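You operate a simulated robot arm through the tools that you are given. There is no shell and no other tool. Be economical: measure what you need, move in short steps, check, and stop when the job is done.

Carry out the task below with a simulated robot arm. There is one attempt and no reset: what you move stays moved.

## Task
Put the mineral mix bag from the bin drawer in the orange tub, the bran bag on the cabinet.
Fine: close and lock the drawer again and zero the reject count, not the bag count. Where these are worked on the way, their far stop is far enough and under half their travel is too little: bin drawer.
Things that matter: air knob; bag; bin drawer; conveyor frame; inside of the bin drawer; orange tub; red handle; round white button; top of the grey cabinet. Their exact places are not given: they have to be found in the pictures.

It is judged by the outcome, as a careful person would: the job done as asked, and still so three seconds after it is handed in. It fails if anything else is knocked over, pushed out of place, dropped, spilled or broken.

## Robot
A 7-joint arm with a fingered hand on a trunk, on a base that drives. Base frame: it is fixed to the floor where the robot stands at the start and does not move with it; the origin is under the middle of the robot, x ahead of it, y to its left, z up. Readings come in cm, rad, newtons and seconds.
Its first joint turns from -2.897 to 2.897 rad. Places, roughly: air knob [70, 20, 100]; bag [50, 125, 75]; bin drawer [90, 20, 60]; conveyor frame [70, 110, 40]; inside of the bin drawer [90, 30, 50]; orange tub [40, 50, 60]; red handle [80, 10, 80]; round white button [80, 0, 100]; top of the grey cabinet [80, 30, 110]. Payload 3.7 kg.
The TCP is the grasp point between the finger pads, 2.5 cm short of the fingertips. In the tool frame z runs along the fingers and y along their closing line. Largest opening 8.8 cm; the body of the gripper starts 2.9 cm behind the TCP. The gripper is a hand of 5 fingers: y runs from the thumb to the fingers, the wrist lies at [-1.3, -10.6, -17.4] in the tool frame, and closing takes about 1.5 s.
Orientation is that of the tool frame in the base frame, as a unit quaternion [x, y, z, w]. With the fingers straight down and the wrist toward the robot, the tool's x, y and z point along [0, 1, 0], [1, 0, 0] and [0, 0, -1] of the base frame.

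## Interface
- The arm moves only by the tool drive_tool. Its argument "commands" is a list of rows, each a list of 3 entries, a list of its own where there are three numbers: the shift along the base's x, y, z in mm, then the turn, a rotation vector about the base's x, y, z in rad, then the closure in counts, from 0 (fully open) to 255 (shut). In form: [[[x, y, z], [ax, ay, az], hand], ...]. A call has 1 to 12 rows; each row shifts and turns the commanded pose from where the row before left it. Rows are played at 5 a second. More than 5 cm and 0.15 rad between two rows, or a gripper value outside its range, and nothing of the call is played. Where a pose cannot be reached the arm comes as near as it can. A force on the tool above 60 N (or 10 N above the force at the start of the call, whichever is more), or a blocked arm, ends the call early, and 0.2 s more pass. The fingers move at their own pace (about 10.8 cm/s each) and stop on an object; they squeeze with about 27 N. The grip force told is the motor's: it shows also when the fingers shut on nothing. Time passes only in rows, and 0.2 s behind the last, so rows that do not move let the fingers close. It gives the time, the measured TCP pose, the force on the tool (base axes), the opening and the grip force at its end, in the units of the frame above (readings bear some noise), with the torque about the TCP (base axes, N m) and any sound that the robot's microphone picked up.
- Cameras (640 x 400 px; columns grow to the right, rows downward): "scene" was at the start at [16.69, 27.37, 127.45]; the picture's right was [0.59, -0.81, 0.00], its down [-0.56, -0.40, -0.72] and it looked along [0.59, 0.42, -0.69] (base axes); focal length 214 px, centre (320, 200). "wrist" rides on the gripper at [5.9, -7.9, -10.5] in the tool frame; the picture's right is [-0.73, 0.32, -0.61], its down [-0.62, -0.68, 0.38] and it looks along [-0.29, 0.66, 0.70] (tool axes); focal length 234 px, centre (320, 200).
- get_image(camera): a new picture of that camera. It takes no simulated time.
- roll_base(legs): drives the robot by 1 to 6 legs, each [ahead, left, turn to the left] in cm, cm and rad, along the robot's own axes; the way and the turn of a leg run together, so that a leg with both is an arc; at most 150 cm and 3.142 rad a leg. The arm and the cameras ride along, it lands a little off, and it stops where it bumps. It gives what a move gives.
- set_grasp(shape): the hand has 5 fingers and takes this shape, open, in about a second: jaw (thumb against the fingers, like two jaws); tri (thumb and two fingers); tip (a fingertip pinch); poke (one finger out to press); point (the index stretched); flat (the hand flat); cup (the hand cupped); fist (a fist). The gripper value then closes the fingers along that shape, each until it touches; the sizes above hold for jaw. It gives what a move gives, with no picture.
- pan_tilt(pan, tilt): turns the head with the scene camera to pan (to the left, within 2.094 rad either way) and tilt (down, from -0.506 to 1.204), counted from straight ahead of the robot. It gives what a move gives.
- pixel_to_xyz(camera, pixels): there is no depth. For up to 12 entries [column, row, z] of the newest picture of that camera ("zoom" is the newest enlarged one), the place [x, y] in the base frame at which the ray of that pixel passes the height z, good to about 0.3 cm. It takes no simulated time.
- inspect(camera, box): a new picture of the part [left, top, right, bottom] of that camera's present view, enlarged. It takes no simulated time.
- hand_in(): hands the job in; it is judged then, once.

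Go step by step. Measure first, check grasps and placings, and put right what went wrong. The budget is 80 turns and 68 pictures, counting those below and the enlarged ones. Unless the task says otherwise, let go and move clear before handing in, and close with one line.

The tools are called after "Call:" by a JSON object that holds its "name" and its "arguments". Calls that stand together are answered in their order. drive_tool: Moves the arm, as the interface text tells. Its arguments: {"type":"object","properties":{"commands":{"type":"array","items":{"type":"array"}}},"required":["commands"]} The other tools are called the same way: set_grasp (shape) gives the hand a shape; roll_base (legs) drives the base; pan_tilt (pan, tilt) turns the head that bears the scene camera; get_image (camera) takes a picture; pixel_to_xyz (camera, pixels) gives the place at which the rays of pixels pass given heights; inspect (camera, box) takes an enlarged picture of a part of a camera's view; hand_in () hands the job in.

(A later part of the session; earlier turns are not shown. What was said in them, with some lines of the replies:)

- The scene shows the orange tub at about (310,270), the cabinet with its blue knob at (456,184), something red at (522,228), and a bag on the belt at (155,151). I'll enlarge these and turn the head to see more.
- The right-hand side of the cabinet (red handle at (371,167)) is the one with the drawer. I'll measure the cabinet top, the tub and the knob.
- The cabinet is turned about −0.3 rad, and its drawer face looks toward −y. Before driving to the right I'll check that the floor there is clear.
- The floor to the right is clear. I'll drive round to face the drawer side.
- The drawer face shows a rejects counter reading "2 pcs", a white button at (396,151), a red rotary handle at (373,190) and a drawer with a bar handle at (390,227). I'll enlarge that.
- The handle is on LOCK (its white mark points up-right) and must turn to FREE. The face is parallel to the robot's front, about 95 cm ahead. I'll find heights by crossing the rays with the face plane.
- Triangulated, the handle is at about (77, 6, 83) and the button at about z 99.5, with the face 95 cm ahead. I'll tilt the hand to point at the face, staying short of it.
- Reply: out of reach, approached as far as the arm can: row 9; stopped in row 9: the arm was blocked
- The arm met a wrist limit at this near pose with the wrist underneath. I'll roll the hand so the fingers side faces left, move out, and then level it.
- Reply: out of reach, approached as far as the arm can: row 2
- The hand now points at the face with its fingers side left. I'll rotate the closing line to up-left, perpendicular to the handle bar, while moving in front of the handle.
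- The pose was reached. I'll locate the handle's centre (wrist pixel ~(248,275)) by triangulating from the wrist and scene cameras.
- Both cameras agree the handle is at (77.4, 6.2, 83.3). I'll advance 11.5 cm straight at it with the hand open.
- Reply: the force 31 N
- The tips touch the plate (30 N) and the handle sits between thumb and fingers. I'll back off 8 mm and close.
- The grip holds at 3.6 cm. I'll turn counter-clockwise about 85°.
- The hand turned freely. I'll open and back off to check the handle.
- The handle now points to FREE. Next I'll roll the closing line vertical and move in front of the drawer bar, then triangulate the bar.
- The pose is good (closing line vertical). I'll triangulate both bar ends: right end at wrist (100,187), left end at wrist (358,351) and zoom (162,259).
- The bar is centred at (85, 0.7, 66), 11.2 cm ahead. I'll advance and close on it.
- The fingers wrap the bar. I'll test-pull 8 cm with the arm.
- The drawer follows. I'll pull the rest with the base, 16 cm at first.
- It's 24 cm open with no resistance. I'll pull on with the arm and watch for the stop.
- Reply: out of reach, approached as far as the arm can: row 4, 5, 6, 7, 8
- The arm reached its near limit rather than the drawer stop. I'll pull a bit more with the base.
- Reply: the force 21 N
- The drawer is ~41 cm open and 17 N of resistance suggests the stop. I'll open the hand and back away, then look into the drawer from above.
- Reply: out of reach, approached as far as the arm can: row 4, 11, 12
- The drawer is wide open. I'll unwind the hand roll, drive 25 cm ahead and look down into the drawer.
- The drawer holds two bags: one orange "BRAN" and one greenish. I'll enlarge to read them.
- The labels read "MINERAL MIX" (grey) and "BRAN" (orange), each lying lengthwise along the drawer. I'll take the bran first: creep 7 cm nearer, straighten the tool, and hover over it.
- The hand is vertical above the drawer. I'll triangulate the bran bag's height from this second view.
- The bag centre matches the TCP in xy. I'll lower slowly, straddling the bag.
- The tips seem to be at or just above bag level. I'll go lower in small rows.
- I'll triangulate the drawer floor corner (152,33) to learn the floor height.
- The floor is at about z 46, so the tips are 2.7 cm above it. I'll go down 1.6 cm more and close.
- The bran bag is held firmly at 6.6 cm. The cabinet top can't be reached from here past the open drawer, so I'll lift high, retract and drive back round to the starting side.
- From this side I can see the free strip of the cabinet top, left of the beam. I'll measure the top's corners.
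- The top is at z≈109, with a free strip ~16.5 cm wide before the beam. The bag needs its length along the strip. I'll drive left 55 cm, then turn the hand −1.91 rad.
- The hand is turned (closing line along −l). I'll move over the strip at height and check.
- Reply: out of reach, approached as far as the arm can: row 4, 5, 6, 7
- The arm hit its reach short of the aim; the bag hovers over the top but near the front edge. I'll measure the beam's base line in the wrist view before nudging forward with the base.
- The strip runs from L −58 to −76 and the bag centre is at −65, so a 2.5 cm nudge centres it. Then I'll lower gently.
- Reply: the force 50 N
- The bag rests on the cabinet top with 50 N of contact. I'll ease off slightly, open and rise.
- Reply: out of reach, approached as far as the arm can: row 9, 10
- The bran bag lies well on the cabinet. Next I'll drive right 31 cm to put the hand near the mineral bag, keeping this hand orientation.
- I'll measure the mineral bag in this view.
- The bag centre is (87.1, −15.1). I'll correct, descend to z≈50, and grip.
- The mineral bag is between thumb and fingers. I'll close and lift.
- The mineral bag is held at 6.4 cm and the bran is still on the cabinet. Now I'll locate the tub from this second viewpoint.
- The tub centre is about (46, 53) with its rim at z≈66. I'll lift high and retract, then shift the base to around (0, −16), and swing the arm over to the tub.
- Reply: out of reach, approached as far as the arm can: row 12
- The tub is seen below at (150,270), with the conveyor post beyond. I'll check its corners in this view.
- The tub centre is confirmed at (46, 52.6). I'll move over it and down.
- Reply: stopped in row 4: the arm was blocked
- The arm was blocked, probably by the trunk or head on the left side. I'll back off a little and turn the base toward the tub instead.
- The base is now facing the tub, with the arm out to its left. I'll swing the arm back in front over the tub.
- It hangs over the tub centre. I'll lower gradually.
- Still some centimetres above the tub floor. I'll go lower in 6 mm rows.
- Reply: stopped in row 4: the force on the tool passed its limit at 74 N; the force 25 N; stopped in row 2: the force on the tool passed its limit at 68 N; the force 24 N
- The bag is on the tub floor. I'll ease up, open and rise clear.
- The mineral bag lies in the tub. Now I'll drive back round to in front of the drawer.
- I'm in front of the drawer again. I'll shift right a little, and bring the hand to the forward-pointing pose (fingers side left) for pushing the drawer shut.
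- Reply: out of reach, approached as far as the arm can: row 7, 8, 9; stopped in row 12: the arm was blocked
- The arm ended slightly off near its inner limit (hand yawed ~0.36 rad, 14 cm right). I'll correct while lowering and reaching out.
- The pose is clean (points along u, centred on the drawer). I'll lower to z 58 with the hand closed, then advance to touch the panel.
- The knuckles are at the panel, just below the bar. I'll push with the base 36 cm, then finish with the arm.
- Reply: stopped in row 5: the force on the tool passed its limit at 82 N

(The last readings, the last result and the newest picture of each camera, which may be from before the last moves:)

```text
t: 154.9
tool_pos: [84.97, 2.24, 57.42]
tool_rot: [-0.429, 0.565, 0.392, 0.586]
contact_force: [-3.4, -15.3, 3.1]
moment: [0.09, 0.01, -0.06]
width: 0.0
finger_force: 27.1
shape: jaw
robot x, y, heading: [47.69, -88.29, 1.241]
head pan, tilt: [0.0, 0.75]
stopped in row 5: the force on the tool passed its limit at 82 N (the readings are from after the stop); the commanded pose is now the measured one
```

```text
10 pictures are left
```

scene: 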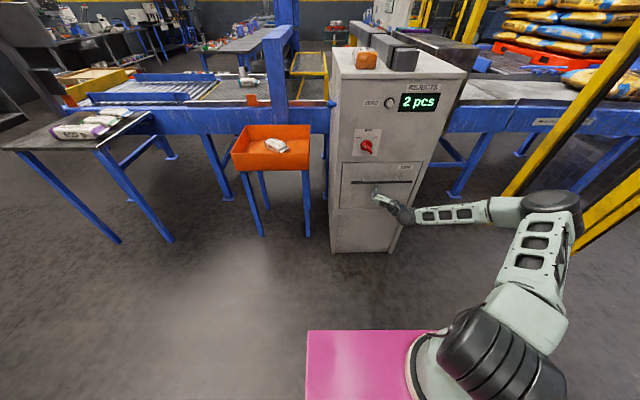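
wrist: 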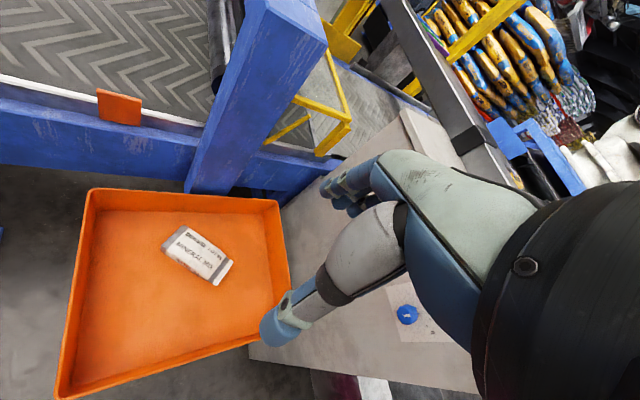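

The drawer is back flush (it resisted at 82 N). I'll retract, then bring the hand in front of the handle with the closing line at the release angle (down-left).

Call:
{"name": "drive_tool", "arguments": {"commands": [[[-6.3, -17.9, 0], [0, 0, 0], 255], [[-6.3, -17.9, 0], [0, 0, 0], 255], [[-6.3, -17.9, 0], [0, 0, 0], 255], [[-6.3, -17.9, 0], [0, 0, 0], 255], [[-6.3, -17.9, 0], [0, 0, 0], 255], [[-6.3, -17.9, 0], [0, 0, 0], 255], [[-6.3, -17.9, 0], [0, 0, 0], 255], [[-6.3, -17.9, 0], [0, 0, 0], 0], [[-6.3, -17.9, 0], [0, 0, 0], 0], [[-6.3, -17.9, 0], [0, 0, 0], 0]]}}

Call:
{"name": "drive_tool", "arguments": {"commands": [[[-11.7, 4.1, 37], [-0.0345, -0.0977, 0], 0], [[-11.7, 4.1, 37], [-0.0345, -0.0977, 0], 0], [[-11.7, 4.1, 37], [-0.0345, -0.0977, 0], 0], [[-11.7, 4.1, 37], [-0.0345, -0.0977, 0], 0], [[-11.7, 4.1, 37], [-0.0345, -0.0977, 0], 0], [[-11.7, 4.1, 37], [-0.0345, -0.0977, 0], 0], [[-11.7, 4.1, 37], [-0.0345, -0.0977, 0], 0], [[0, 0, 0], [0, 0, 0], 0]]}}

Call:
{"name": "roll_base", "arguments": {"legs": [[7, 0, 0]]}}

Call:
{"name": "inspect", "arguments": {"camera": "scene", "box": [320, 80, 480, 260]}}

```text
t: 157.1
tool_pos: [78.94, -15.65, 57.54]
tool_rot: [-0.428, 0.566, 0.392, 0.585]
contact_force: [-0.1, 0.8, -0.5]
moment: [0.01, -0.01, 0.01]
width: 8.77
finger_force: 0.1
shape: jaw
robot x, y, heading: [47.51, -88.32, 1.238]
head pan, tilt: [0.0, 0.75]
```

```text
t: 158.9
tool_pos: [70.88, -12.72, 83.52]
tool_rot: [-0.601, 0.38, 0.156, 0.686]
contact_force: [0.3, 0.6, 0.5]
moment: [-0.02, 0.0, 0.0]
width: 8.78
finger_force: 0.1
shape: jaw
robot x, y, heading: [47.79, -88.48, 1.235]
head pan, tilt: [0.0, 0.75]
```

```text
t: 159.9
tool_pos: [73.17, -6.0, 83.44]
tool_rot: [-0.601, 0.378, 0.157, 0.687]
contact_force: [0.3, -0.4, 1.1]
moment: [0.0, 0.01, 0.02]
width: 8.78
finger_force: 0.2
shape: jaw
robot x, y, heading: [50.26, -81.73, 1.238]
head pan, tilt: [0.0, 0.75]
```

```text
2.22 times, centred on (400, 170) of scene
```

zoom: 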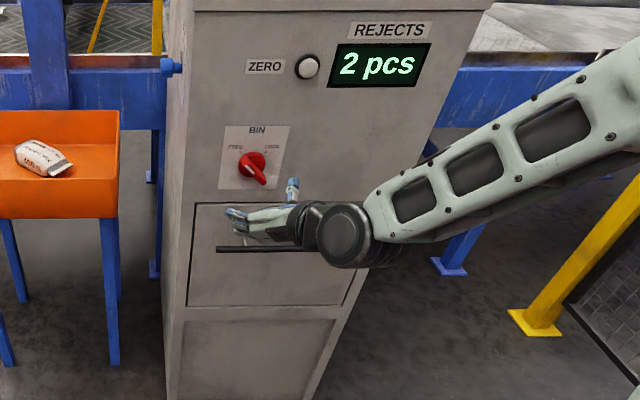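

The drawer is flush and the handle at FREE, with the hand 11 cm in front of the earlier release pose. I'll advance, grip, and turn clockwise back to LOCK.

Call:
{"name": "drive_tool", "arguments": {"commands": [[[4.4, 13, 0], [0, 0, 0], 0], [[4.4, 13, 0], [0, 0, 0], 0], [[4.4, 13, 0], [0, 0, 0], 0], [[4.4, 13, 0], [0, 0, 0], 0], [[4.4, 13, 0], [0, 0, 0], 0], [[4.4, 13, 0], [0, 0, 0], 0], [[4.4, 13, 0], [0, 0, 0], 0], [[4.4, 13, 0], [0, 0, 0], 0], [[0, 0, 0], [0, 0, 0], 0]]}}

Call:
{"name": "drive_tool", "arguments": {"commands": [[[0, 0, 0], [0, 0, 0], 80], [[0, 0, 0], [0, 0, 0], 160], [[0, 0, 0], [0, 0, 0], 255], [[0, 0, 0], [0, 0, 0], 255], [[0, 0, 0], [0, 0, 0], 255], [[0, 0, 0], [0, 0, 0], 255], [[0, 0, 0], [0, 0, 0], 255]]}}

Call:
{"name": "drive_tool", "arguments": {"commands": [[[0, 0, 0], [0.0476, 0.1347, 0], 255], [[0, 0, 0], [0.0476, 0.1347, 0], 255], [[0, 0, 0], [0.0476, 0.1347, 0], 255], [[0, 0, 0], [0.0476, 0.1347, 0], 255], [[0, 0, 0], [0.0476, 0.1347, 0], 255], [[0, 0, 0], [0.0476, 0.1347, 0], 255], [[0, 0, 0], [0.0476, 0.1347, 0], 255], [[0, 0, 0], [0.0476, 0.1347, 0], 255], [[0, 0, 0], [0.0476, 0.1347, 0], 255], [[0, 0, 0], [0.0476, 0.1347, 0], 255], [[0, 0, 0], [0.0476, 0.1347, 0], 255], [[0, 0, 0], [0.0167, 0.0472, 0], 255]]}}

```text
t: 161.9
tool_pos: [76.81, 4.22, 83.36]
tool_rot: [-0.601, 0.379, 0.156, 0.686]
contact_force: [-0.2, -0.3, -0.6]
moment: [-0.02, 0.01, -0.01]
width: 8.76
finger_force: 0.0
shape: jaw
robot x, y, heading: [49.97, -81.92, 1.24]
head pan, tilt: [0.0, 0.75]
```

```text
t: 163.5
tool_pos: [76.77, 4.16, 83.38]
tool_rot: [-0.602, 0.379, 0.156, 0.685]
contact_force: [-8.7, -39.2, 0.8]
moment: [0.26, -0.08, -0.37]
width: 3.38
finger_force: 27.1
shape: jaw
robot x, y, heading: [49.96, -82.04, 1.242]
head pan, tilt: [0.0, 0.75]
```

```text
t: 165.9
tool_pos: [76.61, 4.16, 83.27]
tool_rot: [-0.162, 0.689, 0.599, 0.375]
contact_force: [0.9, -23.0, -7.5]
moment: [-0.29, 0.08, -0.33]
width: 3.1
finger_force: 26.8
shape: jaw
robot x, y, heading: [50.25, -82.32, 1.241]
head pan, tilt: [0.0, 0.75]
stopped in row 12: the force on the tool passed its limit at 61 N (the readings are from after the stop); the commanded pose is now the measured one
```

Turned to the stop. I'll release, back off and check the handle.

Call:
{"name": "drive_tool", "arguments": {"commands": [[[0, 0, 0], [0, 0, 0], 0], [[0, 0, 0], [0, 0, 0], 0], [[0, 0, 0], [0, 0, 0], 0], [[0, 0, 0], [0, 0, 0], 0], [[-6.7, -18.9, 0], [0, 0, 0], 0], [[-6.7, -18.9, 0], [0, 0, 0], 0], [[-6.7, -18.9, 0], [0, 0, 0], 0], [[-6.7, -18.9, 0], [0, 0, 0], 0], [[-6.7, -18.9, 0], [0, 0, 0], 0], [[-6.7, -18.9, 0], [0, 0, 0], 0]]}}

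Call:
{"name": "inspect", "arguments": {"camera": "scene", "box": [330, 85, 460, 185]}}

```text
t: 168.1
tool_pos: [72.69, -7.15, 83.26]
tool_rot: [-0.163, 0.688, 0.599, 0.376]
contact_force: [-0.7, -0.6, 0.3]
moment: [0.0, 0.04, 0.01]
width: 8.8
finger_force: 0.1
shape: jaw
robot x, y, heading: [49.99, -81.86, 1.238]
head pan, tilt: [0.0, 0.75]
```

```text
4.00 times, centred on (395, 135) of scene
```

zoom: 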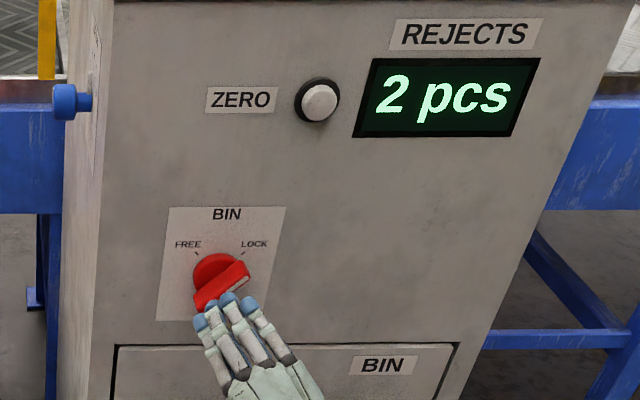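

The handle points to LOCK again. For the button I'll take the poke shape and see where the fingertip is.

Call:
{"name": "pixel_to_xyz", "arguments": {"camera": "zoom", "pixels": [[320, 103, 97], [320, 103, 99], [320, 103, 101], [320, 103, 103]]}}

Call:
{"name": "set_grasp", "arguments": {"shape": "poke"}}

Call:
{"name": "get_image", "arguments": {"camera": "wrist"}}

```text
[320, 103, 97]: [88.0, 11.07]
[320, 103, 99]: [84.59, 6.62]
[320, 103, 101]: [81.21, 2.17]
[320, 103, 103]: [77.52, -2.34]
```

```text
t: 169.0
tool_pos: [72.53, -7.04, 83.33]
tool_rot: [-0.164, 0.688, 0.599, 0.375]
contact_force: [0.9, -0.1, -0.9]
moment: [0.01, 0.06, 0.01]
width: 0.0
finger_force: 0.1
shape: poke
robot x, y, heading: [49.96, -81.98, 1.234]
head pan, tilt: [0.0, 0.75]
```

```text
7 pictures are left
```

wrist: 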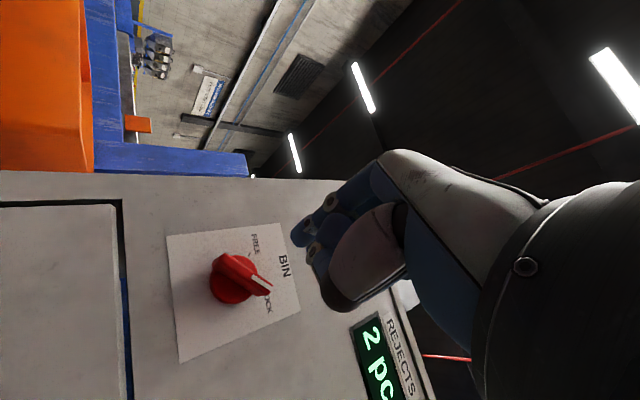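

The wrist view confirms LOCK. I'll look at the poke finger from the scene camera.

Call:
{"name": "inspect", "arguments": {"camera": "scene", "box": [340, 125, 420, 185]}}

```text
6.67 times, centred on (380, 155) of scene
```

zoom: 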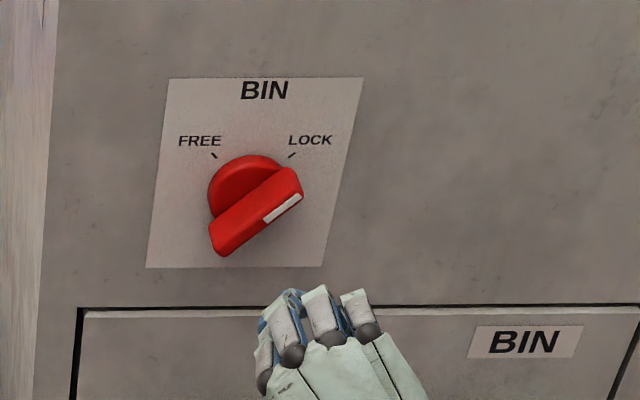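

The handle is clearly on LOCK. The button is at about (83.4, 5.1, 99.7). I'll line the poke finger up about 5 cm in front of it.

Call:
{"name": "drive_tool", "arguments": {"commands": [[[13.6, -4.8, 34], [0, 0, 0], 0], [[13.6, -4.8, 34], [0, 0, 0], 0], [[13.6, -4.8, 34], [0, 0, 0], 0], [[13.6, -4.8, 34], [0, 0, 0], 0], [[13.6, -4.8, 32], [0, 0, 0], 0], [[8.3, 23.6, 0], [0, 0, 0], 0], [[8.3, 23.6, 0], [0, 0, 0], 0], [[8.3, 23.6, 0], [0, 0, 0], 0], [[0, 0, 0], [0, 0, 0], 0]]}}

Call:
{"name": "inspect", "arguments": {"camera": "wrist", "box": [160, 150, 480, 370]}}

```text
t: 171.0
tool_pos: [81.87, -2.5, 100.17]
tool_rot: [-0.162, 0.688, 0.599, 0.377]
contact_force: [-0.8, 0.0, -0.2]
moment: [-0.01, -0.01, -0.03]
width: 0.0
finger_force: 0.0
shape: poke
robot x, y, heading: [49.93, -81.85, 1.235]
head pan, tilt: [0.0, 0.75]
```

```text
1.82 times, centred on (320, 260) of wrist
```

zoom: 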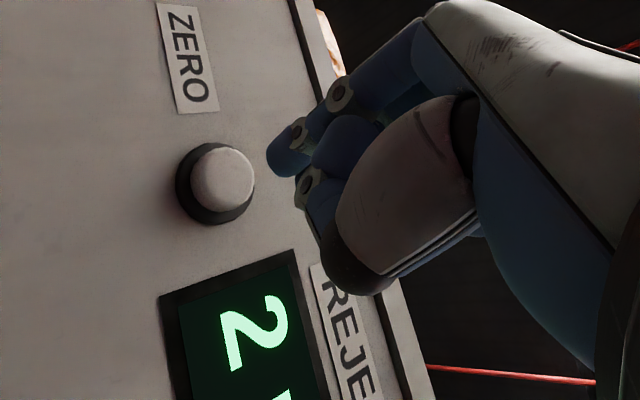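

The extended index finger (tip at zoom (272,160)) projects straight onto the button centre (222,183). I'll press forward in small rows.

Call:
{"name": "drive_tool", "arguments": {"commands": [[[3.3, 9.4, 0], [0, 0, 0], 0], [[3.3, 9.4, 0], [0, 0, 0], 0], [[2.3, 6.6, 0], [0, 0, 0], 0], [[1.3, 3.8, 0], [0, 0, 0], 0], [[0, 0, 0], [0, 0, 0], 0]]}}

Call:
{"name": "inspect", "arguments": {"camera": "wrist", "box": [160, 150, 480, 370]}}

```text
t: 172.2
tool_pos: [82.87, 0.56, 100.25]
tool_rot: [-0.163, 0.688, 0.599, 0.376]
contact_force: [-0.6, 0.0, 0.3]
moment: [-0.03, 0.02, -0.01]
width: 0.02
finger_force: 0.0
shape: poke
robot x, y, heading: [50.09, -81.99, 1.242]
head pan, tilt: [0.0, 0.75]
```

```text
1.82 times, centred on (320, 260) of wrist
```

zoom: 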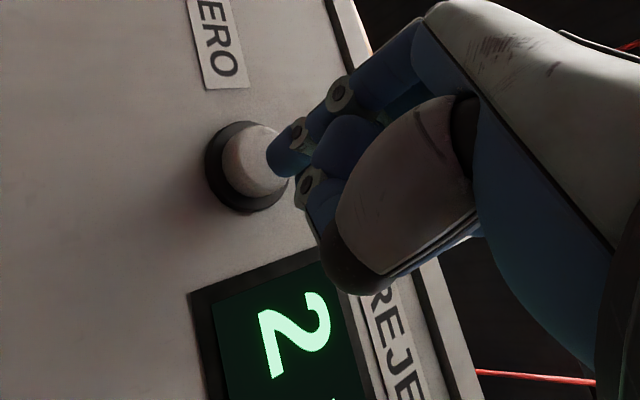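

The tip is right before the cap and not yet touching. I'll continue in 4 mm rows.

Call:
{"name": "drive_tool", "arguments": {"commands": [[[1.3, 3.8, 0], [0, 0, 0], 0], [[1.3, 3.8, 0], [0, 0, 0], 0], [[1.3, 3.8, 0], [0, 0, 0], 0], [[1.3, 3.8, 0], [0, 0, 0], 0]]}}

```text
t: 173.2
tool_pos: [83.49, 2.02, 100.16]
tool_rot: [-0.163, 0.687, 0.6, 0.376]
contact_force: [-2.0, -3.6, 0.6]
moment: [-0.01, -0.02, 0.06]
width: 0.0
finger_force: 0.0
shape: poke
robot x, y, heading: [49.99, -82.03, 1.239]
head pan, tilt: [0.0, 0.75]
heard: click
```

A click was heard. I'll withdraw and check the display.

Call:
{"name": "drive_tool", "arguments": {"commands": [[[-3.3, -9.4, 0], [0, 0, 0], 0], [[-6.7, -18.9, 0], [0, 0, 0], 0], [[-6.7, -18.9, 0], [0, 0, 0], 0], [[-6.7, -18.9, 0], [0, 0, 0], 0], [[-6.7, -18.9, 0], [0, 0, 0], 0], [[-6.7, -18.9, 0], [0, 0, 0], 0], [[-6.7, -18.9, 0], [0, 0, 0], 0], [[-6.7, -18.9, 0], [0, 0, 0], 0]]}}

Call:
{"name": "inspect", "arguments": {"camera": "scene", "box": [210, 30, 480, 230]}}

```text
t: 175.0
tool_pos: [78.43, -12.16, 100.25]
tool_rot: [-0.163, 0.688, 0.599, 0.375]
contact_force: [-0.1, 0.7, -0.7]
moment: [0.0, 0.01, -0.04]
width: 0.01
finger_force: 0.2
shape: poke
robot x, y, heading: [50.04, -81.9, 1.242]
head pan, tilt: [0.0, 0.75]
```

```text
2.00 times, centred on (345, 130) of scene
```

zoom: 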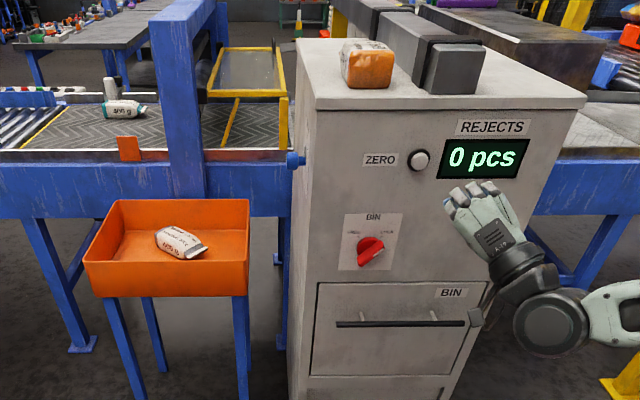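

The picture shows "0 pcs", the handle on LOCK, the drawer flush, the mineral bag in the tub and the bran bag on the cabinet. The hand is clear, so I'm handing in.

Call:
{"name": "hand_in", "arguments": {}}

```text
The job is handed in.
```

The mineral mix bag is in the orange tub and the bran bag is on top of the cabinet. The drawer is closed and locked, and the reject count reads 0; I did not touch the bag count.
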